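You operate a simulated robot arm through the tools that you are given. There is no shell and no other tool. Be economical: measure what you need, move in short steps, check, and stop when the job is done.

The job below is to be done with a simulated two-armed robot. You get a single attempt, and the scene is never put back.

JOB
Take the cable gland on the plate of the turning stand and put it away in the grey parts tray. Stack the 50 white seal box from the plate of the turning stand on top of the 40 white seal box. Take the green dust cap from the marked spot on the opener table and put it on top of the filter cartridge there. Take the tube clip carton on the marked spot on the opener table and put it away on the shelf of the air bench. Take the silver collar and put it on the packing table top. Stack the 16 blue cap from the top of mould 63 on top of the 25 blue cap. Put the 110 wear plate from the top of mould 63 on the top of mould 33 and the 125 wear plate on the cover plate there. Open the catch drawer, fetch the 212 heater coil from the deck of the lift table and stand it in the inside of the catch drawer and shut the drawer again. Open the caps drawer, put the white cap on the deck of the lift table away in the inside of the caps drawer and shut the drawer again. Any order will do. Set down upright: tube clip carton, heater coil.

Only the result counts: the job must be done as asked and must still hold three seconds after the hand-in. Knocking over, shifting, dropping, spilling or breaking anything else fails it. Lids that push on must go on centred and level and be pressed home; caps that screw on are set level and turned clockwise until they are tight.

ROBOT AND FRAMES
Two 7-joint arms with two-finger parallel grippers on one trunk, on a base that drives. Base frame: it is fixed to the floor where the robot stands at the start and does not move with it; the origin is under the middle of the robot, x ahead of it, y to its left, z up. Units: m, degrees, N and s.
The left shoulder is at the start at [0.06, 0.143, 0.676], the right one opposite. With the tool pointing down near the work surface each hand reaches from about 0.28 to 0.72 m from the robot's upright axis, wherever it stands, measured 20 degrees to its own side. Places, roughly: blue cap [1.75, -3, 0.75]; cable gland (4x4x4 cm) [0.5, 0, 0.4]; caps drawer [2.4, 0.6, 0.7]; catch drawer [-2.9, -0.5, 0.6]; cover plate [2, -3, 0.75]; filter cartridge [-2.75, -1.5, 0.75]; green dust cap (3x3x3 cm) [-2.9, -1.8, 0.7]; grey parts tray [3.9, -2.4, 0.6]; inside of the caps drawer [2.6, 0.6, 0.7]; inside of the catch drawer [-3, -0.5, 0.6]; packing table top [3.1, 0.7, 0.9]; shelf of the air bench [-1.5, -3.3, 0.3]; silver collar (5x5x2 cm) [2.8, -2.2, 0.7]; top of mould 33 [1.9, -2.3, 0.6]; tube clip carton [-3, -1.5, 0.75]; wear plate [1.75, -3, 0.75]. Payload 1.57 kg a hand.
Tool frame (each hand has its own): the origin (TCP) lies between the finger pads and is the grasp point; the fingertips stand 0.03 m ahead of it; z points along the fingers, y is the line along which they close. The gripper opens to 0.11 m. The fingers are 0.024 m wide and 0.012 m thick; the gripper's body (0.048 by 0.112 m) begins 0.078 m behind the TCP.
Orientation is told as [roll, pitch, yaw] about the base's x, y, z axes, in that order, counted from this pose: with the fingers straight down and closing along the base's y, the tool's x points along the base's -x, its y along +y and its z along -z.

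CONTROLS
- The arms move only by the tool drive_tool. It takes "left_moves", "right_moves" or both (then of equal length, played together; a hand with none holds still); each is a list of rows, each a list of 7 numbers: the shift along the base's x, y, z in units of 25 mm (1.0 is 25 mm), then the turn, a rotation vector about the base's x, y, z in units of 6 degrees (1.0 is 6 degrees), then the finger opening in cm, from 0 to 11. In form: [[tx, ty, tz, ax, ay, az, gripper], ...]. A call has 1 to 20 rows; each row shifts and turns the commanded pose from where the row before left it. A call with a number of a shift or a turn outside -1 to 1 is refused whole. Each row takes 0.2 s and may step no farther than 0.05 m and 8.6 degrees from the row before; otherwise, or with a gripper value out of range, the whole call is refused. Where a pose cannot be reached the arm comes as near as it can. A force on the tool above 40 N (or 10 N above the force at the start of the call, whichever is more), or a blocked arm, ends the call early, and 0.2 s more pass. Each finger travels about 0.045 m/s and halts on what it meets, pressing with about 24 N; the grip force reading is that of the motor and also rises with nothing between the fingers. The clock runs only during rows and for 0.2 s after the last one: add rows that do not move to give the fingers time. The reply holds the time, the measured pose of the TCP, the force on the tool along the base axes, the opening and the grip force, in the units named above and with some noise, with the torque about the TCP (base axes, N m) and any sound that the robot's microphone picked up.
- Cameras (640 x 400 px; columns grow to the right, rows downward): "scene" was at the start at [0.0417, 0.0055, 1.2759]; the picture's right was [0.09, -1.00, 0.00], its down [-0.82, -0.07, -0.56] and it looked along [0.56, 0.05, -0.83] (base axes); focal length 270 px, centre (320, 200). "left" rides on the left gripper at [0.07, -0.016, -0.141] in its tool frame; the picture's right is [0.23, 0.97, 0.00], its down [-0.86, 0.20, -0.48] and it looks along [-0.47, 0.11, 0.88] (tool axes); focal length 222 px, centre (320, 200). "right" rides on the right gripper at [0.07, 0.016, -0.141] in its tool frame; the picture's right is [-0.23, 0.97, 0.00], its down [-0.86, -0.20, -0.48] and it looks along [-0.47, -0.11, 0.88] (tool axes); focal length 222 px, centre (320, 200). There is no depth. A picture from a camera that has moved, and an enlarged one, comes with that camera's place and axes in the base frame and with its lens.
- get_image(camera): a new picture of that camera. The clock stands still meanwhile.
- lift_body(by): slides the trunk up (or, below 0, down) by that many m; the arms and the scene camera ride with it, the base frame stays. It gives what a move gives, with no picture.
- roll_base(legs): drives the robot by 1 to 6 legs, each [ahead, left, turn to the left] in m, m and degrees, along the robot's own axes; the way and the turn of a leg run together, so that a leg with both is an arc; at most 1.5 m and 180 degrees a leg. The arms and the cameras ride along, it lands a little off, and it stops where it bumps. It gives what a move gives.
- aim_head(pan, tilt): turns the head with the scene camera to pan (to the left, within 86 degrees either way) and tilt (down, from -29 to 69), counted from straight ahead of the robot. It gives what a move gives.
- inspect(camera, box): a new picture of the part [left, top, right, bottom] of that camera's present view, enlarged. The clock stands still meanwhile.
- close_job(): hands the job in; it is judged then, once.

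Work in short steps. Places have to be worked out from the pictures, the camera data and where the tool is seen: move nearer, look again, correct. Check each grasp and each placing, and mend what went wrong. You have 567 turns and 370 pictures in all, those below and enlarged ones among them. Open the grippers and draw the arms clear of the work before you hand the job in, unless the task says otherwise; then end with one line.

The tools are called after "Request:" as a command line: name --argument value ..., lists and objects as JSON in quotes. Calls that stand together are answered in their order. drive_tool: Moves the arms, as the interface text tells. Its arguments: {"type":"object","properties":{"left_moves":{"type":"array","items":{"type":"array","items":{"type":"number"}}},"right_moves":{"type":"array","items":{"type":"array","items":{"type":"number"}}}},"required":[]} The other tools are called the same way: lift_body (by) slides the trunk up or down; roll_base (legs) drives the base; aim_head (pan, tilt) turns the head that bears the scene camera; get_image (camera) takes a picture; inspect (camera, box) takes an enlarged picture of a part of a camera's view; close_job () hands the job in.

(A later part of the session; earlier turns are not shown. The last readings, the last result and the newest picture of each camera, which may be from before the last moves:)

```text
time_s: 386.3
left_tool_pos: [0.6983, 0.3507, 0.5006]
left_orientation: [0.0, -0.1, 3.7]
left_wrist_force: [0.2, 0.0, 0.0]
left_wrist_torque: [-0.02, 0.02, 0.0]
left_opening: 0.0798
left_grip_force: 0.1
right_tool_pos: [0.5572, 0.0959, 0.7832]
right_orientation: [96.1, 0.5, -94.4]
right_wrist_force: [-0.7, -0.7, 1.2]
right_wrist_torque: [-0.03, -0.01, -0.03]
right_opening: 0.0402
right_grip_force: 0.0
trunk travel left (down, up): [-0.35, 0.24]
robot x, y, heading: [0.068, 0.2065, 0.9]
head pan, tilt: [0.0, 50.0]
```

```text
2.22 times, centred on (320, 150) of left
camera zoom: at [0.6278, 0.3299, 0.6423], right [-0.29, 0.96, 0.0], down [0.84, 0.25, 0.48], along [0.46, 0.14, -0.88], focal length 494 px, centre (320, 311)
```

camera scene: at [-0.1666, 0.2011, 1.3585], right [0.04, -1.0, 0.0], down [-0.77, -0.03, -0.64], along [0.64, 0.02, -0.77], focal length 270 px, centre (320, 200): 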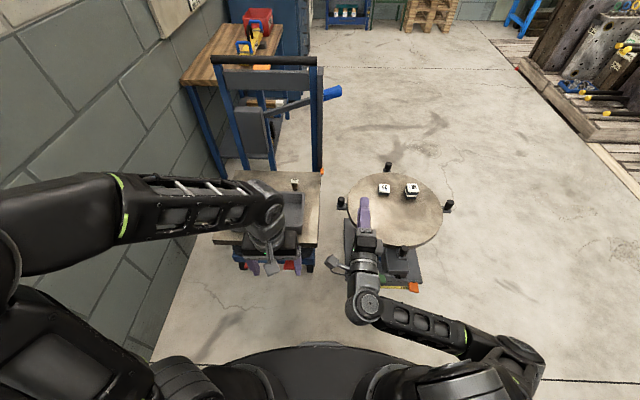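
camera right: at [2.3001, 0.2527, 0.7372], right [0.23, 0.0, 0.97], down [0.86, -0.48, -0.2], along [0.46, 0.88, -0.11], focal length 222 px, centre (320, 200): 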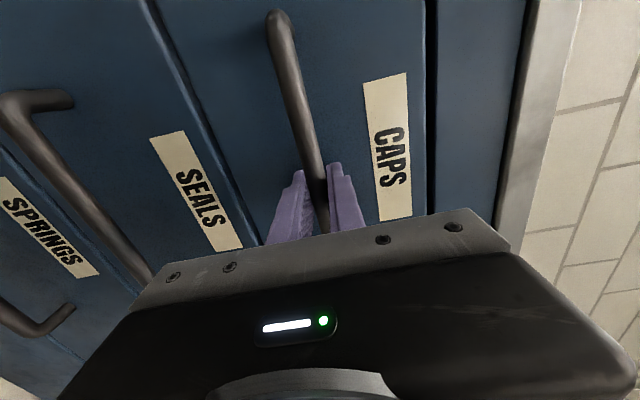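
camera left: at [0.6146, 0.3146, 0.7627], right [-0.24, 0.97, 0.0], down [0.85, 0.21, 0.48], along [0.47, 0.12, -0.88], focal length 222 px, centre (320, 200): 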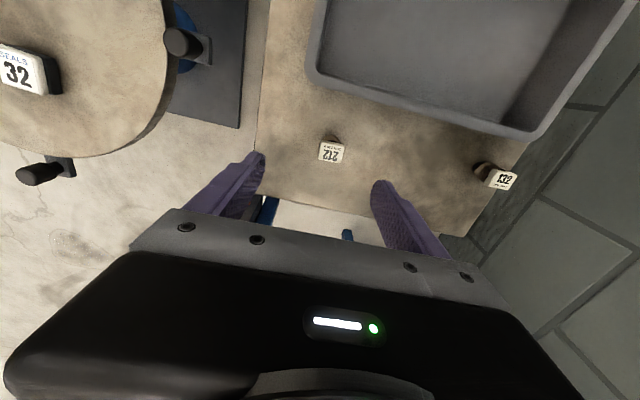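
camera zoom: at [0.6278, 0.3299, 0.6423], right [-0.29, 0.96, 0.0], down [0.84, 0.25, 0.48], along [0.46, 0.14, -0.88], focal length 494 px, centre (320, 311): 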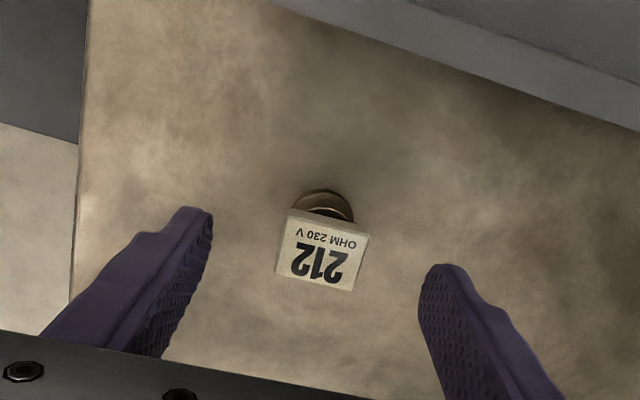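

Centred. Descend to 0.456 and grip the head.

Request:
drive_tool --left_moves '[[0.04, 0.06, -0.7, 0, 0, 0, 8], [0, 0, -0.7, 0, 0, 0, 8], [0, 0, -0.38, 0, 0, 0, 8], [0, 0, 0, 0, 0, 0, 2], [0, 0, 0, 0, 0, 0, 2], [0, 0, 0, 0, 0, 0, 2], [0, 0, 0, 0, 0, 0, 2], [0, 0, 0, 0, 0, 0, 2], [0, 0, 0, 0, 0, 0, 2], [0, 0, 0, 0, 0, 0, 2]]'

Request:
inspect --camera "left" --box '[200, 60, 440, 240]'

```text
time_s: 388.5
left_tool_pos: [0.6983, 0.354, 0.4538]
left_orientation: [0.0, -0.1, 3.7]
left_wrist_force: [0.0, -0.2, 0.4]
left_wrist_torque: [-0.02, -0.04, -0.03]
left_opening: 0.0337
left_grip_force: 24.1
right_tool_pos: [0.5576, 0.097, 0.7831]
right_orientation: [96.1, 0.5, -94.3]
right_wrist_force: [-0.1, 0.4, 0.2]
right_wrist_torque: [-0.01, -0.03, 0.02]
right_opening: 0.0402
right_grip_force: 0.1
trunk travel left (down, up): [-0.35, 0.24]
robot x, y, heading: [0.0632, 0.2073, 0.3]
head pan, tilt: [0.0, 50.0]
```

```text
2.22 times, centred on (320, 150) of left
camera zoom: at [0.6291, 0.3329, 0.5974], right [-0.29, 0.96, 0.0], down [0.84, 0.25, 0.48], along [0.46, 0.14, -0.88], focal length 494 px, centre (320, 311)
```

zoom: 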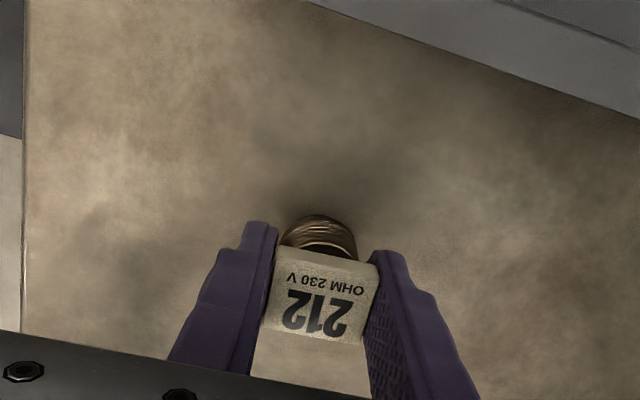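

Coil gripped. Lift and draw it in, then leave: back, right to y≈-0.9, and turn to face west.

Request:
drive_tool --left_moves '[[0, 0, 0.5, 0, 0, 0, 2], [0, 0, 1, 0, 0, 0, 2], [0, 0, 1, 0, 0, 0, 2], [-0.5, 0, 1, 0, 0, 0, 2], [-1, 0, 1, 0, 0, 0, 2], [-1, 0, 1, 0, 0, 0, 2], [-1, 0, 1, 0, 0, 0, 2], [-1, 0, 1, 0, 0, 0, 2], [-1, 0, 1, 0, 0, 0, 2], [-1, 0, 1, 0, 0, 0, 2], [-1, 0, 1, 0, 0, 0, 2], [-1, 0, 1, 0, 0, 0, 2]]'

Request:
roll_base --legs '[[-0.26, 0, 0], [0, -1.1, 0], [0, 0, -180]]'

Request:
aim_head --pan 0 --tilt 18

Request:
get_image --camera "scene"

```text
time_s: 391.1
left_tool_pos: [0.4861, 0.3544, 0.7432]
left_orientation: [0.3, -0.1, 3.9]
left_wrist_force: [-0.2, 0.7, -1.9]
left_wrist_torque: [-0.02, -0.01, 0.01]
left_opening: 0.0334
left_grip_force: 24.1
right_tool_pos: [0.5575, 0.0974, 0.7832]
right_orientation: [96.1, 0.5, -94.4]
right_wrist_force: [-0.3, -0.3, -0.6]
right_wrist_torque: [0.01, 0.01, 0.0]
right_opening: 0.0399
right_grip_force: 0.1
trunk travel left (down, up): [-0.35, 0.24]
robot x, y, heading: [0.0693, 0.2094, 0.4]
head pan, tilt: [0.0, 50.0]
```

```text
time_s: 405.6
left_tool_pos: [-0.6021, -1.0355, 0.7433]
left_orientation: [0.1, -0.1, -177.6]
left_wrist_force: [-0.5, -0.6, -1.0]
left_wrist_torque: [-0.01, 0.0, 0.0]
left_opening: 0.0334
left_grip_force: 23.8
right_tool_pos: [-0.6657, -0.7767, 0.7827]
right_orientation: [96.1, 0.5, 84.2]
right_wrist_force: [0.9, 0.2, 0.3]
right_wrist_torque: [-0.01, -0.01, -0.02]
right_opening: 0.0401
right_grip_force: 0.1
trunk travel left (down, up): [-0.35, 0.24]
robot x, y, heading: [-0.1775, -0.8979, 179.4]
head pan, tilt: [0.0, 50.0]
```

```text
time_s: 406.6
left_tool_pos: [-0.6036, -1.036, 0.743]
left_orientation: [0.1, -0.1, -177.6]
left_wrist_force: [0.2, 0.4, -1.0]
left_wrist_torque: [0.01, 0.0, -0.03]
left_opening: 0.0338
left_grip_force: 24.5
right_tool_pos: [-0.6653, -0.7758, 0.7832]
right_orientation: [96.1, 0.5, 84.2]
right_wrist_force: [-1.0, -0.6, 0.4]
right_wrist_torque: [-0.01, -0.02, -0.03]
right_opening: 0.0398
right_grip_force: 0.0
trunk travel left (down, up): [-0.35, 0.24]
robot x, y, heading: [-0.1816, -0.8991, 179.4]
head pan, tilt: [0.0, 18.0]
```

```text
240 pictures are left
camera scene: at [-0.2428, -0.899, 1.4073], right [0.01, 1.0, 0.0], down [0.31, 0.0, -0.95], along [-0.95, 0.01, -0.31], focal length 270 px, centre (320, 200)
```

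scene: 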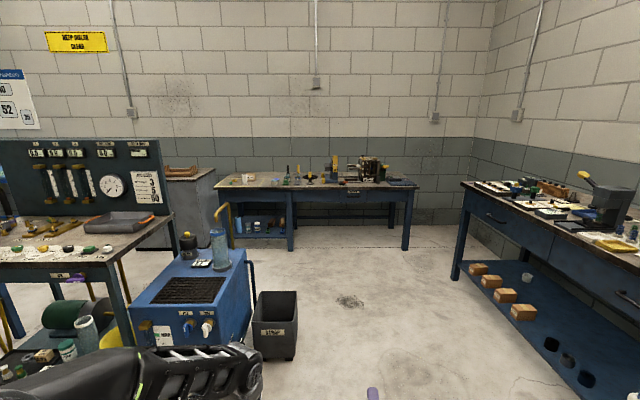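

Catch drawer appears under the top of the back table near (353,194). Zoom in.

Request:
inspect --camera "scene" --box '[210, 140, 430, 260]'

```text
2.91 times, centred on (320, 200) of scene
camera zoom: at [-0.2428, -0.899, 1.4073], right [0.01, 1.0, 0.0], down [0.31, 0.0, -0.95], along [-0.95, 0.01, -0.31], focal length 787 px, centre (320, 200)
```

zoom: 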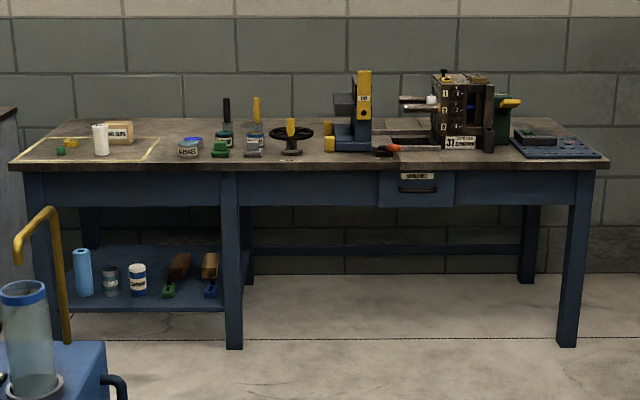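

Drive west: sidestep to y≈-0.65 and go ahead to x≈-1.85.

Request:
roll_base --legs '[[0, -0.27, 0.6], [1.5, 0, 0], [0.15, 0, 0]]'

Request:
lift_body --by -0.1

Request:
aim_head --pan 0 --tilt 30

Request:
get_image --camera "scene"

```text
time_s: 416.6
left_tool_pos: [-2.2748, -0.8211, 0.7438]
left_orientation: [0.1, 0.1, -174.9]
left_wrist_force: [-0.2, -0.7, -1.0]
left_wrist_torque: [0.01, 0.0, 0.0]
left_opening: 0.0335
left_grip_force: 23.9
right_tool_pos: [-2.3499, -0.5643, 0.7829]
right_orientation: [96.1, 0.5, 86.9]
right_wrist_force: [-0.4, -0.2, -0.2]
right_wrist_torque: [-0.02, -0.02, 0.03]
right_opening: 0.04
right_grip_force: 0.1
trunk travel left (down, up): [-0.35, 0.24]
robot x, y, heading: [-1.8575, -0.6623, -178.1]
head pan, tilt: [0.0, 18.0]
```

```text
time_s: 417.9
left_tool_pos: [-2.2733, -0.8199, 0.6433]
left_orientation: [0.1, -0.1, -174.9]
left_wrist_force: [0.1, -0.1, -2.0]
left_wrist_torque: [-0.01, -0.01, 0.02]
left_opening: 0.0332
left_grip_force: 24.0
right_tool_pos: [-2.3502, -0.564, 0.6845]
right_orientation: [96.1, 0.4, 87.0]
right_wrist_force: [-0.4, 0.3, 0.1]
right_wrist_torque: [0.01, 0.0, 0.01]
right_opening: 0.04
right_grip_force: 0.1
trunk travel left (down, up): [-0.25, 0.34]
robot x, y, heading: [-1.8614, -0.6609, -178.1]
head pan, tilt: [0.0, 18.0]
```

```text
time_s: 418.7
left_tool_pos: [-2.2737, -0.8197, 0.6435]
left_orientation: [0.2, -0.1, -174.9]
left_wrist_force: [-0.2, -0.4, -1.3]
left_wrist_torque: [0.01, -0.03, 0.01]
left_opening: 0.0337
left_grip_force: 24.0
right_tool_pos: [-2.3505, -0.5644, 0.6839]
right_orientation: [96.1, 0.6, 86.8]
right_wrist_force: [-0.1, 0.9, 0.2]
right_wrist_torque: [0.0, 0.03, -0.02]
right_opening: 0.0397
right_grip_force: 0.0
trunk travel left (down, up): [-0.25, 0.34]
robot x, y, heading: [-1.8579, -0.6628, -178.2]
head pan, tilt: [0.0, 30.0]
```

```text
238 pictures are left
camera scene: at [-1.9186, -0.6666, 1.2881], right [-0.03, 1.0, 0.0], down [0.5, 0.02, -0.87], along [-0.87, -0.03, -0.5], focal length 270 px, centre (320, 200)
```

scene: 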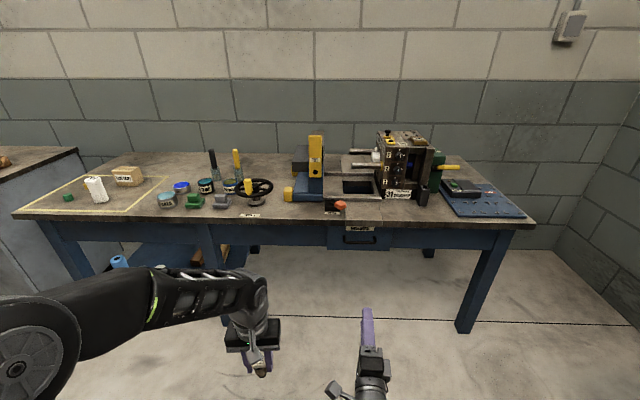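

Request:
inspect --camera "scene" --box '[280, 120, 460, 260]'

Request:
inspect --camera "scene" --box '[20, 140, 280, 240]'

```text
2.86 times, centred on (370, 190) of scene
camera zoom: at [-1.9186, -0.6666, 1.2881], right [-0.03, 1.0, 0.0], down [0.5, 0.02, -0.87], along [-0.87, -0.03, -0.5], focal length 773 px, centre (177, 229)
```

zoom: 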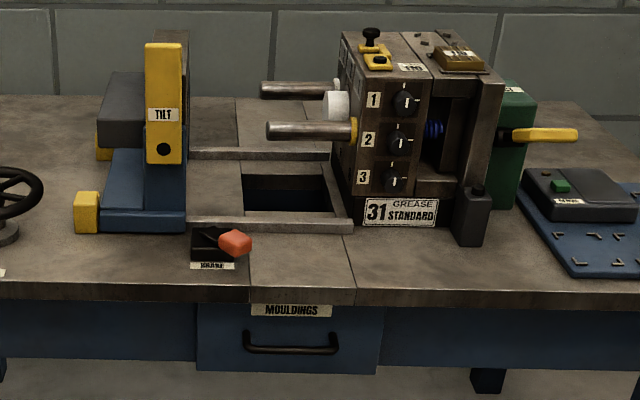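

```text
2.46 times, centred on (150, 190) of scene
camera zoom: at [-1.9186, -0.6666, 1.2881], right [-0.03, 1.0, 0.0], down [0.5, 0.02, -0.87], along [-0.87, -0.03, -0.5], focal length 666 px, centre (738, 225)
```

zoom: 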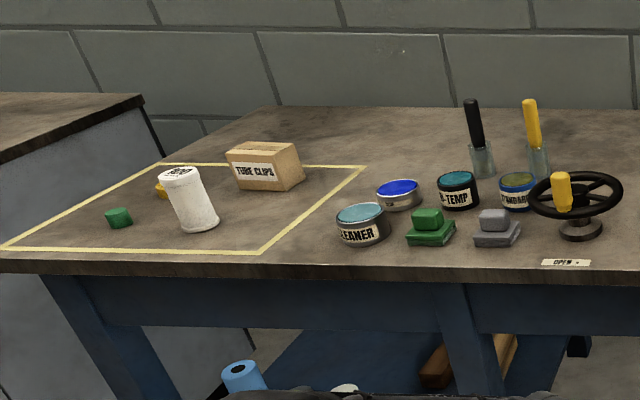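

The MOULDINGS drawer handle is at (-2.757,-0.541,0.621). Straighten heading and set the right hand level at z 0.622, pointing west.

Request:
roll_base --legs '[[0, 0, -1.9]]'

Request:
drive_tool --right_moves '[[-0.9, 0.2, -0.6, 0, -0.5, 0.45, 6], [-0.9, 0.2, -0.6, 0, -0.5, 0.4, 6], [-0.9, 0.2, -0.6, 0, 0, 0, 6], [-0.9, 0.2, -0.7, 0, 0, 0, 6], [0, 0, 0, 0, 0, 0, 6]]'

Request:
get_image --camera "right"

```text
time_s: 419.4
left_tool_pos: [-2.2784, -0.8069, 0.6448]
left_orientation: [0.2, 0.0, -176.8]
left_wrist_force: [-0.4, -0.3, -2.1]
left_wrist_torque: [0.02, 0.01, -0.01]
left_opening: 0.0333
left_grip_force: 24.1
right_tool_pos: [-2.3471, -0.5476, 0.6834]
right_orientation: [96.1, 0.5, 85.0]
right_wrist_force: [0.3, 0.0, -0.1]
right_wrist_torque: [0.0, -0.01, 0.0]
right_opening: 0.04
right_grip_force: 0.1
trunk travel left (down, up): [-0.25, 0.34]
robot x, y, heading: [-1.8552, -0.6634, -179.8]
head pan, tilt: [0.0, 30.0]
```

```text
time_s: 420.6
left_tool_pos: [-2.2791, -0.8063, 0.6434]
left_orientation: [0.1, 0.1, -176.8]
left_wrist_force: [-0.7, -0.2, -2.4]
left_wrist_torque: [-0.01, -0.03, -0.01]
left_opening: 0.0336
left_grip_force: 24.0
right_tool_pos: [-2.4354, -0.5307, 0.6207]
right_orientation: [90.1, 0.1, 90.2]
right_wrist_force: [0.1, -0.4, -0.1]
right_wrist_torque: [-0.01, -0.01, -0.01]
right_opening: 0.0599
right_grip_force: 0.0
trunk travel left (down, up): [-0.25, 0.34]
robot x, y, heading: [-1.8607, -0.6616, -180.3]
head pan, tilt: [0.0, 30.0]
```

```text
235 pictures are left
camera right: at [-2.2956, -0.6013, 0.6379], right [0.0, 0.23, 0.97], down [0.48, 0.85, -0.2], along [-0.88, 0.46, -0.11], focal length 222 px, centre (320, 200)
```

right: 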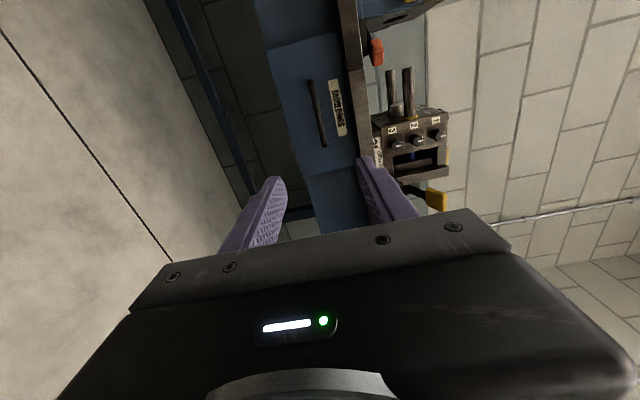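

The bar is at z≈0.62, y≈-0.544 and the hand lines up. Roll ahead 0.29 and check.

Request:
roll_base --legs '[[0.29, 0.01, 0]]'

Request:
get_image --camera "right"

```text
time_s: 422.6
left_tool_pos: [-2.561, -0.8198, 0.644]
left_orientation: [0.2, 0.0, -176.5]
left_wrist_force: [0.3, -0.4, -1.1]
left_wrist_torque: [-0.01, -0.03, 0.01]
left_opening: 0.0336
left_grip_force: 23.8
right_tool_pos: [-2.7202, -0.5445, 0.6219]
right_orientation: [90.0, 0.3, 90.4]
right_wrist_force: [-0.1, 0.4, -0.7]
right_wrist_torque: [-0.02, 0.01, 0.03]
right_opening: 0.0601
right_grip_force: 0.0
trunk travel left (down, up): [-0.25, 0.34]
robot x, y, heading: [-2.1424, -0.6775, -179.5]
head pan, tilt: [0.0, 30.0]
```

```text
234 pictures are left
camera right: at [-2.5787, -0.6151, 0.6382], right [0.0, 0.23, 0.97], down [0.47, 0.86, -0.2], along [-0.88, 0.46, -0.11], focal length 222 px, centre (320, 200)
```

right: 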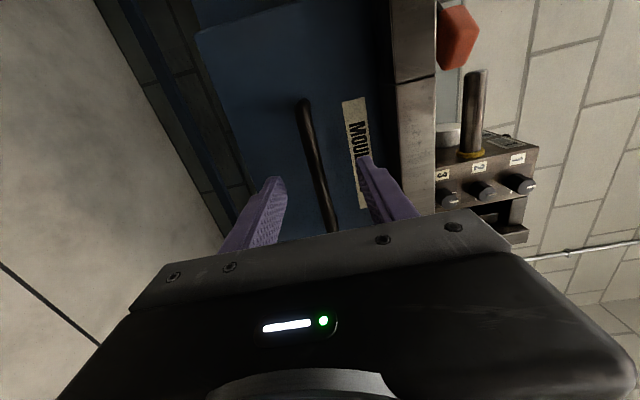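

Move in 3 cm more with the arm, then close on the bar.

Request:
drive_tool --right_moves '[[-0.5, 0, 0, 0, 0, 0, 6], [-0.4, 0, 0, 0, 0, 0, 6], [-0.3, 0, 0, 0, 0, 0, 6], [-0.2, 0, 0, 0, 0, 0, 6], [0, 0, 0, 0, 0, 0, 6]]'

Request:
get_image --camera "right"

```text
time_s: 423.8
left_tool_pos: [-2.5603, -0.8208, 0.6428]
left_orientation: [0.1, 0.0, -176.6]
left_wrist_force: [0.1, 0.0, -1.4]
left_wrist_torque: [-0.02, 0.02, 0.03]
left_opening: 0.0333
left_grip_force: 24.3
right_tool_pos: [-2.7541, -0.543, 0.6208]
right_orientation: [90.2, 0.3, 90.5]
right_wrist_force: [-0.5, 0.3, 0.5]
right_wrist_torque: [0.0, 0.03, 0.01]
right_opening: 0.0601
right_grip_force: 0.0
trunk travel left (down, up): [-0.25, 0.34]
robot x, y, heading: [-2.1459, -0.6757, -179.8]
head pan, tilt: [0.0, 30.0]
```

```text
233 pictures are left
camera right: at [-2.6137, -0.6137, 0.6389], right [0.0, 0.23, 0.97], down [0.47, 0.86, -0.2], along [-0.88, 0.46, -0.11], focal length 222 px, centre (320, 200)
```

right: 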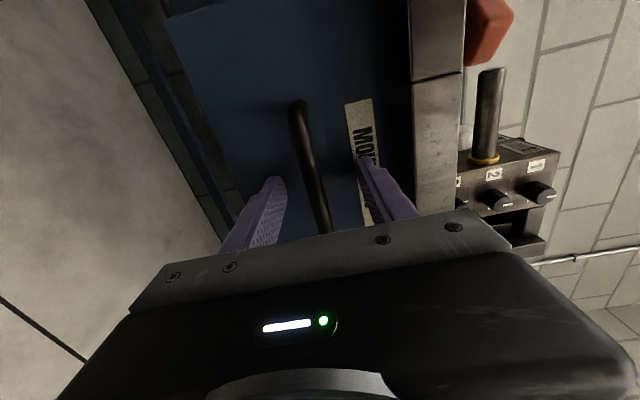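

Go on until fingertips touch the face or +2 cm, then close.

Request:
drive_tool --right_moves '[[-0.25, 0, 0, 0, 0, 0, 6], [-0.25, 0, 0, 0, 0, 0, 6], [-0.2, 0, 0, 0, 0, 0, 6], [0, 0, 0, 0, 0, 0, 0], [0, 0, 0, 0, 0, 0, 0], [0, 0, 0, 0, 0, 0, 0], [0, 0, 0, 0, 0, 0, 0], [0, 0, 0, 0, 0, 0, 0], [0, 0, 0, 0, 0, 0, 0], [0, 0, 0, 0, 0, 0, 0]]'

Request:
get_image --camera "right"

```text
time_s: 424.3
left_tool_pos: [-2.559, -0.8198, 0.6449]
left_orientation: [0.3, 0.0, -176.4]
left_wrist_force: [0.0, 0.1, -0.9]
left_wrist_torque: [-0.04, 0.05, -0.01]
left_opening: 0.0333
left_grip_force: 24.9
right_tool_pos: [-2.7579, -0.5426, 0.6203]
right_orientation: [90.0, 0.2, 90.4]
right_wrist_force: [12.6, 0.6, 3.7]
right_wrist_torque: [0.16, 0.24, -0.24]
right_opening: 0.0594
right_grip_force: 0.1
trunk travel left (down, up): [-0.25, 0.34]
robot x, y, heading: [-2.1415, -0.6743, -179.6]
head pan, tilt: [0.0, 30.0]
stopped in row 2 (right hand): the force on the tool passed its limit (the readings are from after the stop); the commanded pose is now the measured one
```

```text
232 pictures are left
camera right: at [-2.617, -0.6137, 0.6386], right [0.0, 0.23, 0.97], down [0.47, 0.86, -0.2], along [-0.88, 0.46, -0.11], focal length 222 px, centre (320, 200)
```

right: 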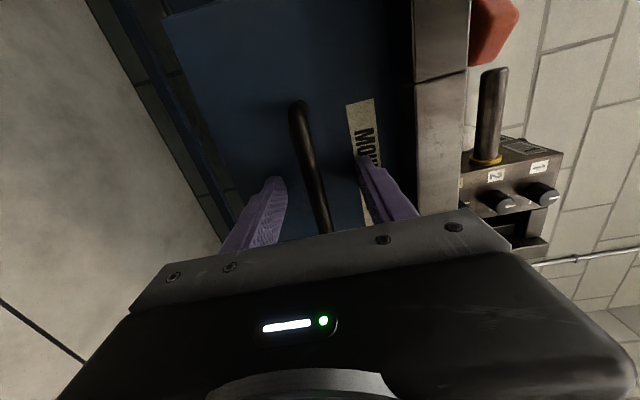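

Fingertips touched the face (x≈-2.788). Back 5 mm and close on the bar.

Request:
drive_tool --right_moves '[[0.2, 0, 0, 0, 0, 0, 6], [0, 0, 0, 0, 0, 0, 0], [0, 0, 0, 0, 0, 0, 0], [0, 0, 0, 0, 0, 0, 0], [0, 0, 0, 0, 0, 0, 0], [0, 0, 0, 0, 0, 0, 0], [0, 0, 0, 0, 0, 0, 0], [0, 0, 0, 0, 0, 0, 0], [0, 0, 0, 0, 0, 0, 0]]'

Request:
roll_base --legs '[[-0.22, 0, 0]]'

Request:
get_image --camera "scene"

```text
time_s: 426.3
left_tool_pos: [-2.5605, -0.8201, 0.6436]
left_orientation: [0.2, 0.1, -176.6]
left_wrist_force: [-0.3, -0.7, -1.6]
left_wrist_torque: [0.03, 0.02, -0.01]
left_opening: 0.0336
left_grip_force: 23.8
right_tool_pos: [-2.7536, -0.5425, 0.6209]
right_orientation: [89.9, 0.2, 90.4]
right_wrist_force: [-3.2, -0.7, 2.3]
right_wrist_torque: [0.34, 0.01, 0.14]
right_opening: 0.0115
right_grip_force: 29.2
trunk travel left (down, up): [-0.25, 0.34]
robot x, y, heading: [-2.1417, -0.6722, -179.8]
head pan, tilt: [0.0, 30.0]
```

```text
time_s: 428.0
left_tool_pos: [-2.3396, -0.8158, 0.6433]
left_orientation: [0.1, 0.0, -177.1]
left_wrist_force: [0.5, -0.3, -1.5]
left_wrist_torque: [0.04, 0.03, -0.01]
left_opening: 0.0336
left_grip_force: 23.8
right_tool_pos: [-2.5316, -0.5419, 0.6193]
right_orientation: [89.8, 0.1, 90.3]
right_wrist_force: [-0.3, -23.7, 2.1]
right_wrist_torque: [0.24, -0.01, -0.03]
right_opening: 0.0118
right_grip_force: 29.3
trunk travel left (down, up): [-0.25, 0.34]
robot x, y, heading: [-1.9169, -0.6743, 179.8]
head pan, tilt: [0.0, 30.0]
```

```text
231 pictures are left
camera scene: at [-1.9797, -0.6768, 1.2881], right [0.0, 1.0, 0.0], down [0.5, 0.0, -0.87], along [-0.87, 0.0, -0.5], focal length 270 px, centre (320, 200)
```

scene: 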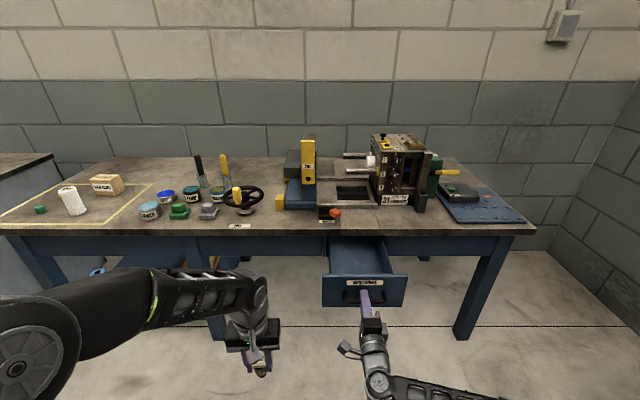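

Drawer is open ~0.22 m. Look inside.

Request:
inspect --camera "scene" --box '[310, 220, 430, 320]'

```text
4.00 times, centred on (370, 270) of scene
camera zoom: at [-1.9797, -0.6768, 1.2881], right [0.0, 1.0, 0.0], down [0.5, 0.0, -0.87], along [-0.87, 0.0, -0.5], focal length 1082 px, centre (120, -80)
```

zoom: 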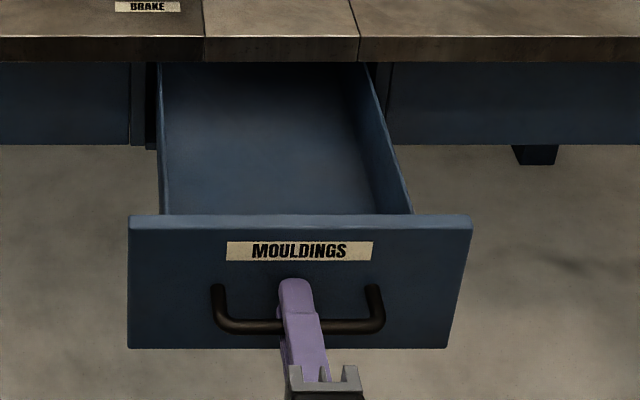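

Empty drawer, y from -0.66 to -0.40. Raise the left hand, release the bar and retract the right hand, then shift right 0.3 and ahead 0.2.

Request:
drive_tool --left_moves '[[0, 0, 0, 0, 0, 0, 2], [0, 0, 1, 0, 0, 0, 2], [0, 0, 1, 0, 0, 0, 2], [0, 0, 1, 0, 0, 0, 2], [0, 0, 1, 0, 0, 0, 2], [0, 0, 1, 0, 0, 0, 2], [0, 0, 1, 0, 0, 0, 2], [0, 0, 0, 0, 0, 0, 2]]' --right_moves '[[0, 0, 0, 0, 0, 0, 4], [0, 0, 0, 0, 0, 0, 6], [0, 0, 0, 0, 0, 0, 6], [1, 0, 0, 0, 0, 0, 6], [1, 0, 0, 0, 0, 0, 6], [1, 0, 0, 0, 0, 0, 6], [1, 0, 0, 0, 0, 0, 6], [0, 0, 0, 0, 0, 0, 6]]'

Request:
roll_base --legs '[[0, -0.3, 0], [0.2, 0, 0]]'

Request:
aim_head --pan 10 --tilt 50

Request:
get_image --camera "scene"

Request:
get_image --camera "left"

```text
time_s: 429.8
left_tool_pos: [-2.3395, -0.8169, 0.7933]
left_orientation: [0.1, 0.0, -177.0]
left_wrist_force: [0.3, 0.1, -2.2]
left_wrist_torque: [0.0, 0.0, -0.01]
left_opening: 0.0336
left_grip_force: 24.1
right_tool_pos: [-2.4322, -0.5405, 0.6187]
right_orientation: [89.9, 0.1, 90.3]
right_wrist_force: [-0.6, 0.1, -0.1]
right_wrist_torque: [0.01, 0.01, 0.0]
right_opening: 0.0599
right_grip_force: 0.0
trunk travel left (down, up): [-0.25, 0.34]
robot x, y, heading: [-1.9176, -0.6766, 179.9]
head pan, tilt: [0.0, 30.0]
```

```text
time_s: 433.0
left_tool_pos: [-2.5367, -0.5211, 0.7924]
left_orientation: [0.1, 0.0, -176.9]
left_wrist_force: [0.2, 0.0, -1.2]
left_wrist_torque: [-0.01, 0.04, -0.02]
left_opening: 0.0334
left_grip_force: 24.3
right_tool_pos: [-2.6292, -0.244, 0.6197]
right_orientation: [89.7, 0.2, 90.4]
right_wrist_force: [0.2, 0.5, -0.2]
right_wrist_torque: [0.01, 0.0, 0.0]
right_opening: 0.06
right_grip_force: 0.0
trunk travel left (down, up): [-0.25, 0.34]
robot x, y, heading: [-2.1183, -0.3803, 180.0]
head pan, tilt: [0.0, 30.0]
```

```text
time_s: 433.9
left_tool_pos: [-2.5378, -0.5205, 0.7931]
left_orientation: [0.0, -0.1, -176.9]
left_wrist_force: [0.0, -0.4, -1.2]
left_wrist_torque: [0.0, 0.01, -0.02]
left_opening: 0.0334
left_grip_force: 23.9
right_tool_pos: [-2.6302, -0.2438, 0.6191]
right_orientation: [89.8, 0.2, 90.4]
right_wrist_force: [-0.2, -0.5, 0.6]
right_wrist_torque: [-0.01, 0.01, 0.05]
right_opening: 0.0602
right_grip_force: 0.1
trunk travel left (down, up): [-0.25, 0.34]
robot x, y, heading: [-2.1167, -0.3769, 179.9]
head pan, tilt: [10.0, 50.0]
```

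```text
229 pictures are left
camera scene: at [-2.1626, -0.3913, 1.2586], right [-0.17, 0.98, 0.0], down [0.75, 0.13, -0.64], along [-0.63, -0.11, -0.77], focal length 270 px, centre (320, 200)
```

scene: 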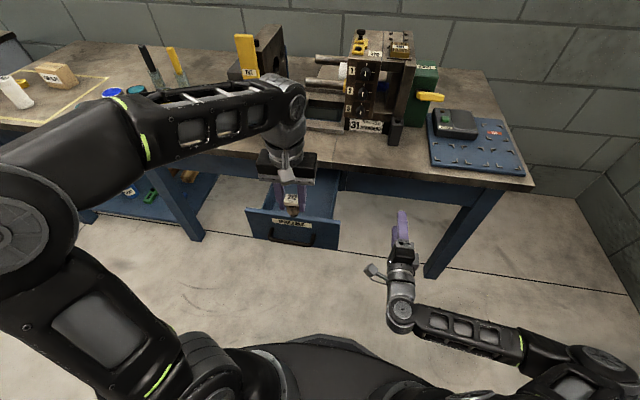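

```text
228 pictures are left
camera left: at [-2.469, -0.4996, 0.9357], right [0.28, -0.96, 0.0], down [-0.84, -0.24, 0.48], along [-0.46, -0.14, -0.88], focal length 222 px, centre (320, 200)
```

left: 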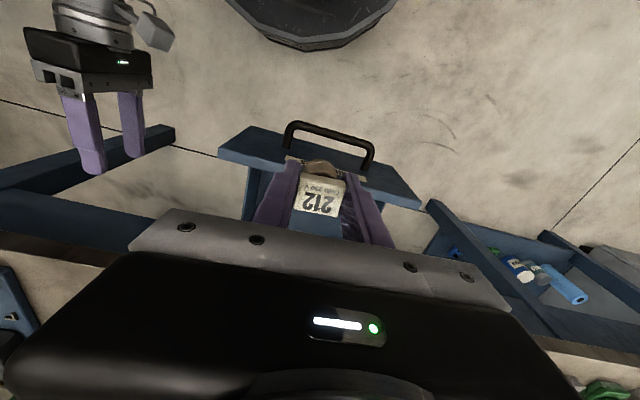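

Front top edge at z≈0.70, face x≈-2.566. Move the coil over the drawer interior at (-2.645,-0.545).

Request:
drive_tool --left_moves '[[-0.9, -0.2, 0, 0, 0, 0, 2], [-0.9, -0.2, 0, 0, 0, 0, 2], [-0.9, -0.2, 0, 0, 0, -0.3, 2], [-0.8, -0.2, 0, 0, 0, -0.3, 2], [-0.8, -0.2, 0, 0, 0, 0, 2], [0, 0, 0, 0, 0, 0, 2]]'

Request:
get_image --camera "left"

Request:
inspect --camera "scene" --box '[220, 120, 370, 260]'

```text
time_s: 435.3
left_tool_pos: [-2.6434, -0.5477, 0.7925]
left_orientation: [0.2, 0.0, 179.5]
left_wrist_force: [-1.0, 0.5, -2.2]
left_wrist_torque: [-0.01, 0.0, -0.02]
left_opening: 0.0334
left_grip_force: 23.0
right_tool_pos: [-2.6299, -0.2432, 0.6198]
right_orientation: [89.8, 0.2, 90.4]
right_wrist_force: [-0.2, -0.3, -0.4]
right_wrist_torque: [0.0, -0.03, 0.0]
right_opening: 0.0599
right_grip_force: 0.1
trunk travel left (down, up): [-0.25, 0.34]
robot x, y, heading: [-2.1152, -0.3759, 179.9]
head pan, tilt: [10.0, 50.0]
```

```text
227 pictures are left
camera left: at [-2.5726, -0.5299, 0.9349], right [0.22, -0.98, 0.0], down [-0.86, -0.19, 0.48], along [-0.47, -0.11, -0.88], focal length 222 px, centre (320, 200)
```

left: 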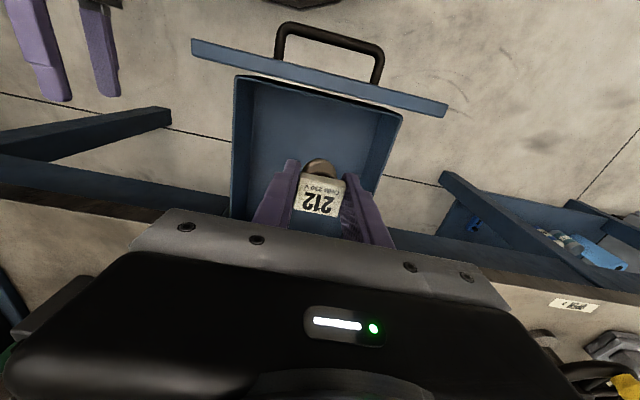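

```text
2.86 times, centred on (295, 190) of scene
camera zoom: at [-2.1627, -0.3913, 1.2585], right [-0.17, 0.98, 0.0], down [0.75, 0.13, -0.64], along [-0.63, -0.11, -0.77], focal length 773 px, centre (391, 229)
```

zoom: 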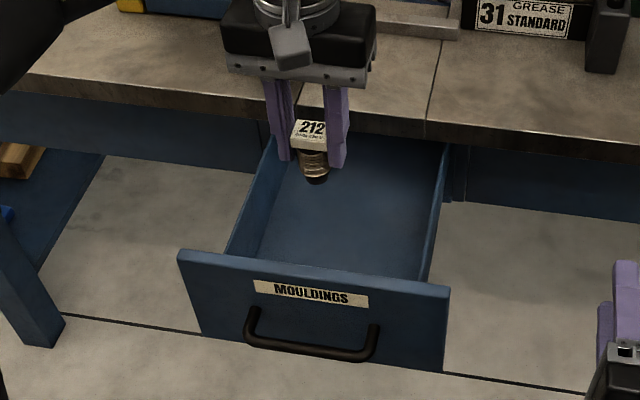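

Interior floor spans y -0.64…-0.44, front inner wall x≈-2.60. Shift 1 cm in and descend to 0.65.

Request:
drive_tool --left_moves '[[-0.4, 0.2, -1, 0, 0, 0, 2], [0, 0, -1, 0, 0, 0, 2], [0, 0, -1, 0, 0, 0, 2], [0, 0, -1, 0, 0, 0, 2], [0, 0, -1, 0, 0, 0, 2], [0, 0, -0.6, 0, 0, 0, 2], [0, 0, 0, 0, 0, 0, 2]]'

Request:
get_image --camera "left"

Request:
inspect --camera "scene" --box '[220, 120, 370, 260]'

```text
time_s: 436.9
left_tool_pos: [-2.6554, -0.542, 0.6534]
left_orientation: [0.1, 0.0, 179.5]
left_wrist_force: [1.1, -0.7, -1.3]
left_wrist_torque: [0.0, -0.02, -0.01]
left_opening: 0.0335
left_grip_force: 23.4
right_tool_pos: [-2.6284, -0.243, 0.6181]
right_orientation: [89.8, 0.2, 90.5]
right_wrist_force: [0.0, -0.1, -0.1]
right_wrist_torque: [-0.02, -0.02, -0.02]
right_opening: 0.0602
right_grip_force: 0.1
trunk travel left (down, up): [-0.25, 0.34]
robot x, y, heading: [-2.1137, -0.3778, 180.1]
head pan, tilt: [10.0, 50.0]
```

```text
225 pictures are left
camera left: at [-2.5857, -0.5254, 0.7955], right [0.22, -0.98, 0.0], down [-0.86, -0.19, 0.48], along [-0.47, -0.11, -0.88], focal length 222 px, centre (320, 200)
```

left: 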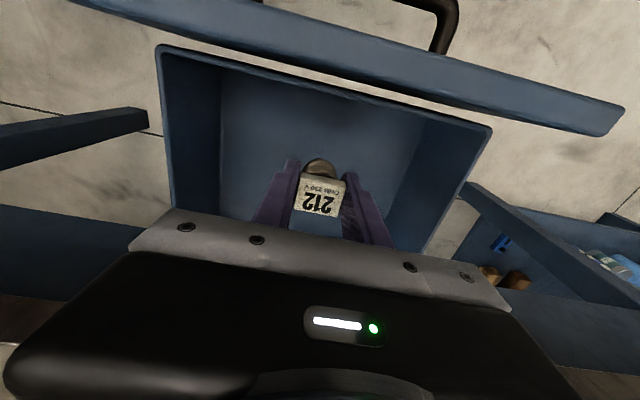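

```text
2.86 times, centred on (295, 190) of scene
camera zoom: at [-2.1627, -0.3913, 1.2585], right [-0.17, 0.98, 0.0], down [0.75, 0.13, -0.64], along [-0.63, -0.11, -0.77], focal length 773 px, centre (391, 229)
```

zoom: 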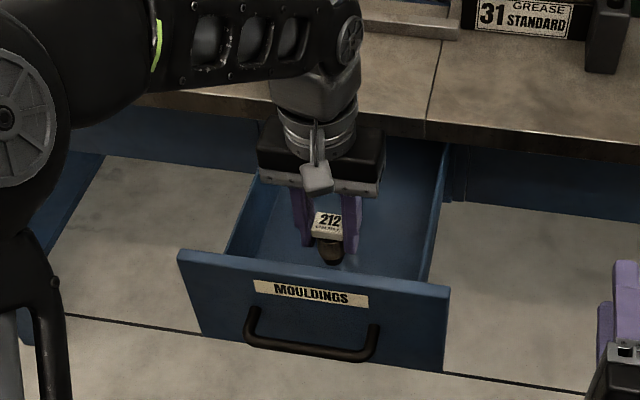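

Clear inside; lower step by step to the floor.

Request:
drive_tool --left_moves '[[0, 0, -0.4, 0, 0, 0, 2], [0, 0, -0.3, 0, 0, 0, 2], [0, 0, -0.2, 0, 0, 0, 2], [0, 0, -0.15, 0, 0, 0, 2], [0, 0, -0.15, 0, 0, 0, 2], [0, 0, -0.15, 0, 0, 0, 2], [0, 0, 0, 0, 0, 0, 2]]'

```text
time_s: 438.1
left_tool_pos: [-2.6593, -0.5406, 0.6308]
left_orientation: [0.1, -1.2, 179.6]
left_wrist_force: [-1.1, -1.9, 16.6]
left_wrist_torque: [-0.15, -0.01, -0.05]
left_opening: 0.0337
left_grip_force: 23.8
right_tool_pos: [-2.6293, -0.2443, 0.6202]
right_orientation: [89.9, 0.1, 90.4]
right_wrist_force: [0.7, 1.0, -0.1]
right_wrist_torque: [0.02, -0.03, -0.03]
right_opening: 0.0597
right_grip_force: 0.0
trunk travel left (down, up): [-0.25, 0.34]
robot x, y, heading: [-2.1151, -0.3747, -180.0]
head pan, tilt: [10.0, 50.0]
stopped in row 6 (left hand): the force on the tool passed its limit (the readings are from after the stop); the commanded pose is now the measured one
```

Contact at z 0.631. Check by picture whether the coil's foot is on the floor.

Request:
inspect --camera "left" --box '[200, 60, 440, 240]'

Request:
inspect --camera "scene" --box '[250, 160, 350, 240]'

```text
2.22 times, centred on (320, 150) of left
camera zoom: at [-2.5872, -0.5244, 0.771], right [0.22, -0.98, 0.0], down [-0.85, -0.19, 0.49], along [-0.48, -0.11, -0.87], focal length 494 px, centre (320, 311)
```

zoom: 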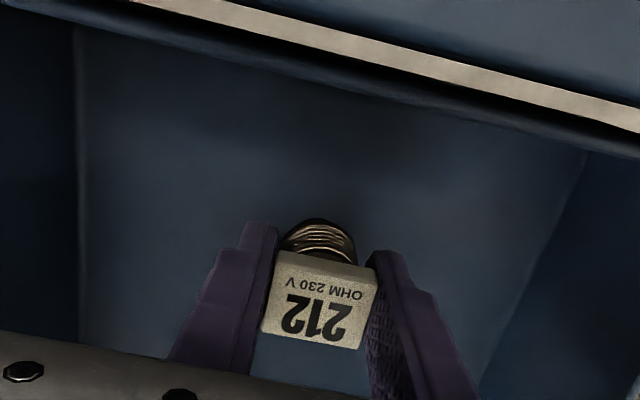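

```text
5.00 times, centred on (300, 200) of scene
camera zoom: at [-2.1613, -0.3911, 1.2585], right [-0.17, 0.98, 0.0], down [0.75, 0.13, -0.64], along [-0.63, -0.11, -0.77], focal length 1352 px, centre (420, 200)
```

zoom: 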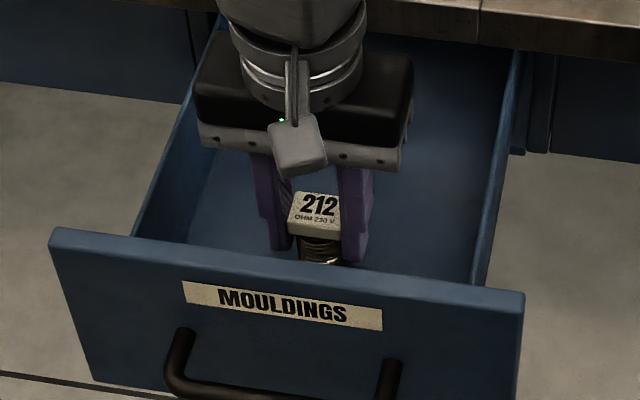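

Looks seated on the floor. Level the hand (1.2° tilt from contact), check force, then release.

Request:
drive_tool --left_moves '[[0.1, 0, 0.06, 0, -0.2, 0, 2], [0, 0, -0.03, 0, 0, 0, 2], [0, 0, 0, 0, 0, 0, 2]]'

```text
time_s: 438.9
left_tool_pos: [-2.6559, -0.5411, 0.6297]
left_orientation: [0.2, 0.4, 179.6]
left_wrist_force: [-2.9, 0.1, 26.9]
left_wrist_torque: [-0.25, 0.35, 0.0]
left_opening: 0.0336
left_grip_force: 24.3
right_tool_pos: [-2.6298, -0.2438, 0.6206]
right_orientation: [90.0, 0.3, 90.3]
right_wrist_force: [-0.1, -0.3, -0.1]
right_wrist_torque: [0.02, 0.0, 0.0]
right_opening: 0.0597
right_grip_force: 0.1
trunk travel left (down, up): [-0.25, 0.34]
robot x, y, heading: [-2.1173, -0.3753, -180.0]
head pan, tilt: [10.0, 50.0]
```

Request:
drive_tool --left_moves '[[0, 0, 0.06, 0, 0.05, 0, 2], [0, 0, 0, 0, 0, 0, 3.6], [0, 0, 0, 0, 0, 0, 4.5], [0, 0, 0, 0, 0, 0, 6], [0, 0, 0, 0, 0, 0, 6], [0, 0, 0, 0, 0, 0, 6], [0, 0, 0.6, 0, 0, 0, 6], [0, 0, 1, 0, 0, 0, 6], [0, 0, 1, 0, 0, 0, 6], [0, 0, 1, 0, 0, 0, 6], [0, 0, 1, 0, 0, 0, 6], [0, 0, 1, 0, 0, 0, 6]]'

Request:
get_image --camera "left"

Request:
inspect --camera "scene" --box '[220, 120, 370, 260]'

```text
time_s: 441.6
left_tool_pos: [-2.6563, -0.5401, 0.7688]
left_orientation: [0.1, 0.3, 179.6]
left_wrist_force: [0.0, -0.5, -0.2]
left_wrist_torque: [0.0, -0.02, -0.02]
left_opening: 0.0598
left_grip_force: 0.0
right_tool_pos: [-2.6303, -0.2452, 0.6185]
right_orientation: [89.8, 0.2, 90.4]
right_wrist_force: [0.1, -0.1, 0.4]
right_wrist_torque: [-0.03, 0.04, 0.0]
right_opening: 0.0602
right_grip_force: 0.1
trunk travel left (down, up): [-0.25, 0.34]
robot x, y, heading: [-2.1165, -0.3764, -180.1]
head pan, tilt: [10.0, 50.0]
```

```text
221 pictures are left
camera left: at [-2.5883, -0.5248, 0.9115], right [0.22, -0.98, 0.0], down [-0.86, -0.19, 0.47], along [-0.46, -0.11, -0.88], focal length 222 px, centre (320, 200)
```

left: 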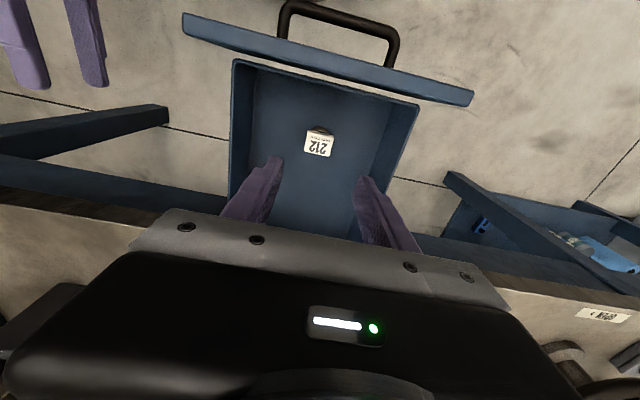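

```text
2.86 times, centred on (295, 190) of scene
camera zoom: at [-2.1625, -0.3914, 1.2585], right [-0.17, 0.98, 0.0], down [0.75, 0.13, -0.64], along [-0.63, -0.11, -0.77], focal length 773 px, centre (391, 229)
```

zoom: 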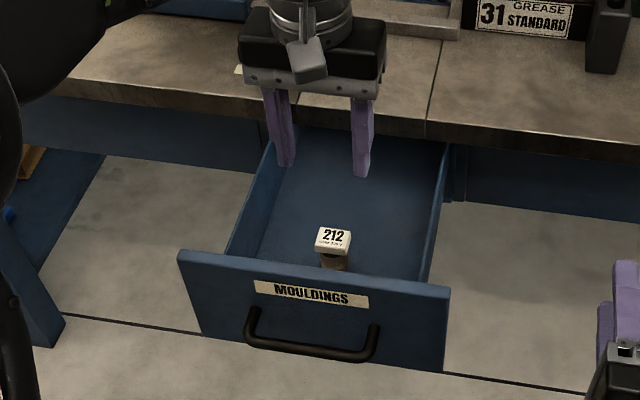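

Coil stands upright in the drawer. Retract the left hand, back off and shift left again so the right fist faces the drawer label (z≈0.665).

Request:
drive_tool --left_moves '[[0.5, 0, 0.5, 0, 0, 0, 6], [1, 0, 0, 0, 0, 0, 6], [1, 0, 0, 0, 0, 0, 6], [1, 0, 0, 0, 0, 0, 6], [1, 0, 0, 0, 0, 0, 6], [1, 0, 0, 0, 0, 0, 6], [0.5, 0, 0, 0, 0, 0, 6]]' --right_moves '[[0, 0, 0.6, 0, 0, 0, 0], [0, 0, 0.6, 0, 0, 0, 0], [0, 0, 0.6, 0, 0, 0, 0], [0, 0, 0, 0, 0, 0, 0], [0, 0, 0, 0, 0, 0, 0], [0, 0, 0, 0, 0, 0, 0], [0, 0, 0, 0, 0, 0, 0]]'

Request:
roll_base --legs '[[-0.2, 0, 0], [0, 0.3, 0]]'

Request:
get_image --camera "right"

```text
time_s: 443.1
left_tool_pos: [-2.5053, -0.5399, 0.7831]
left_orientation: [0.1, 0.3, 179.6]
left_wrist_force: [-0.2, -0.2, 0.2]
left_wrist_torque: [0.01, 0.0, 0.0]
left_opening: 0.0595
left_grip_force: 0.0
right_tool_pos: [-2.6292, -0.2454, 0.6646]
right_orientation: [89.8, 0.3, 90.4]
right_wrist_force: [0.8, 0.3, -0.2]
right_wrist_torque: [0.04, -0.02, -0.01]
right_opening: 0.0
right_grip_force: 20.8
trunk travel left (down, up): [-0.25, 0.34]
robot x, y, heading: [-2.1172, -0.3762, -180.3]
head pan, tilt: [10.0, 50.0]
```

```text
time_s: 446.4
left_tool_pos: [-2.3086, -0.8414, 0.7832]
left_orientation: [0.0, 0.2, 179.3]
left_wrist_force: [0.3, 0.2, 0.5]
left_wrist_torque: [0.01, 0.0, -0.01]
left_opening: 0.0599
left_grip_force: 0.0
right_tool_pos: [-2.4328, -0.5457, 0.6633]
right_orientation: [89.8, 0.3, 90.2]
right_wrist_force: [-0.5, 0.2, -0.6]
right_wrist_torque: [0.0, 0.0, 0.0]
right_opening: 0.0
right_grip_force: 21.3
trunk travel left (down, up): [-0.25, 0.34]
robot x, y, heading: [-1.9226, -0.6829, 179.8]
head pan, tilt: [10.0, 50.0]
```

```text
219 pictures are left
camera right: at [-2.2916, -0.6166, 0.6813], right [0.0, 0.23, 0.97], down [0.48, 0.86, -0.2], along [-0.88, 0.46, -0.11], focal length 222 px, centre (320, 200)
```

right: 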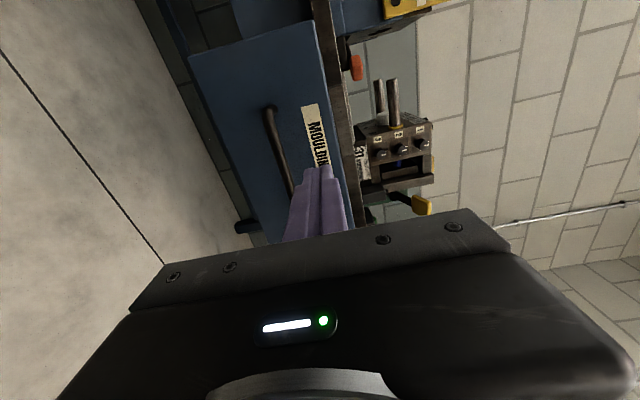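

Fist is aligned. Roll 0.08 to near the face, then push gently with the arm at ~4 cm/s.

Request:
roll_base --legs '[[0.08, 0, 0]]'

Request:
drive_tool --right_moves '[[-0.2, 0, 0, 0, 0, 0, 0], [-0.2, 0, 0, 0, 0, 0, 0], [-0.2, 0, 0, 0, 0, 0, 0], [-0.25, 0, 0, 0, 0, 0, 0], [-0.3, 0, 0, 0, 0, 0, 0], [-0.3, 0, 0, 0, 0, 0, 0], [-0.3, 0, 0, 0, 0, 0, 0], [-0.3, 0, 0, 0, 0, 0, 0], [-0.3, 0, 0, 0, 0, 0, 0], [-0.3, 0, 0, 0, 0, 0, 0], [-0.3, 0, 0, 0, 0, 0, 0], [-0.3, 0, 0, 0, 0, 0, 0], [-0.3, 0, 0, 0, 0, 0, 0], [-0.3, 0, 0, 0, 0, 0, 0], [-0.3, 0, 0, 0, 0, 0, 0], [-0.3, 0, 0, 0, 0, 0, 0], [-0.2, 0, 0, 0, 0, 0, 0], [-0.1, 0, 0, 0, 0, 0, 0]]'

Request:
inspect --camera "scene" --box '[250, 120, 450, 260]'

```text
time_s: 447.5
left_tool_pos: [-2.3901, -0.8412, 0.7823]
left_orientation: [0.2, 0.3, 179.3]
left_wrist_force: [1.2, -0.6, -0.1]
left_wrist_torque: [0.02, -0.01, 0.0]
left_opening: 0.0598
left_grip_force: 0.0
right_tool_pos: [-2.5126, -0.5449, 0.6645]
right_orientation: [89.8, 0.1, 90.2]
right_wrist_force: [-0.2, 0.7, 0.4]
right_wrist_torque: [-0.01, 0.01, -0.04]
right_opening: 0.0
right_grip_force: 21.3
trunk travel left (down, up): [-0.25, 0.34]
robot x, y, heading: [-1.997, -0.6802, 179.6]
head pan, tilt: [10.0, 50.0]
```

```text
time_s: 451.3
left_tool_pos: [-2.3892, -0.8406, 0.7819]
left_orientation: [0.1, 0.3, 179.2]
left_wrist_force: [0.5, 0.3, 0.2]
left_wrist_torque: [0.01, 0.03, 0.01]
left_opening: 0.0598
left_grip_force: 0.0
right_tool_pos: [-2.6319, -0.5436, 0.6641]
right_orientation: [89.9, 0.2, 89.9]
right_wrist_force: [3.2, -0.9, 2.7]
right_wrist_torque: [0.03, 0.08, -0.02]
right_opening: 0.0003
right_grip_force: 21.0
trunk travel left (down, up): [-0.25, 0.34]
robot x, y, heading: [-2.0028, -0.6832, 179.7]
head pan, tilt: [10.0, 50.0]
```

```text
2.86 times, centred on (350, 190) of scene
camera zoom: at [-2.046, -0.6938, 1.2586], right [-0.17, 0.99, 0.0], down [0.76, 0.13, -0.64], along [-0.63, -0.11, -0.77], focal length 773 px, centre (234, 229)
```

zoom: 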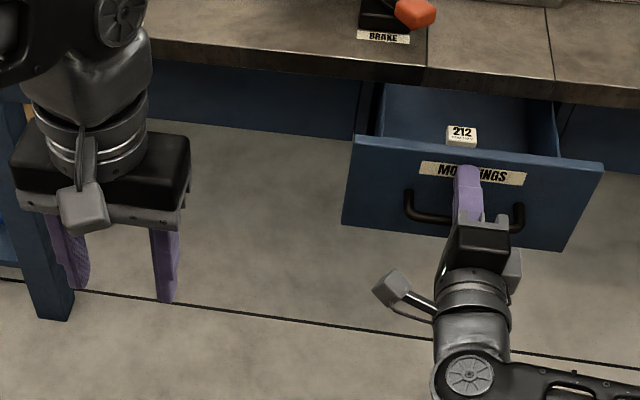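

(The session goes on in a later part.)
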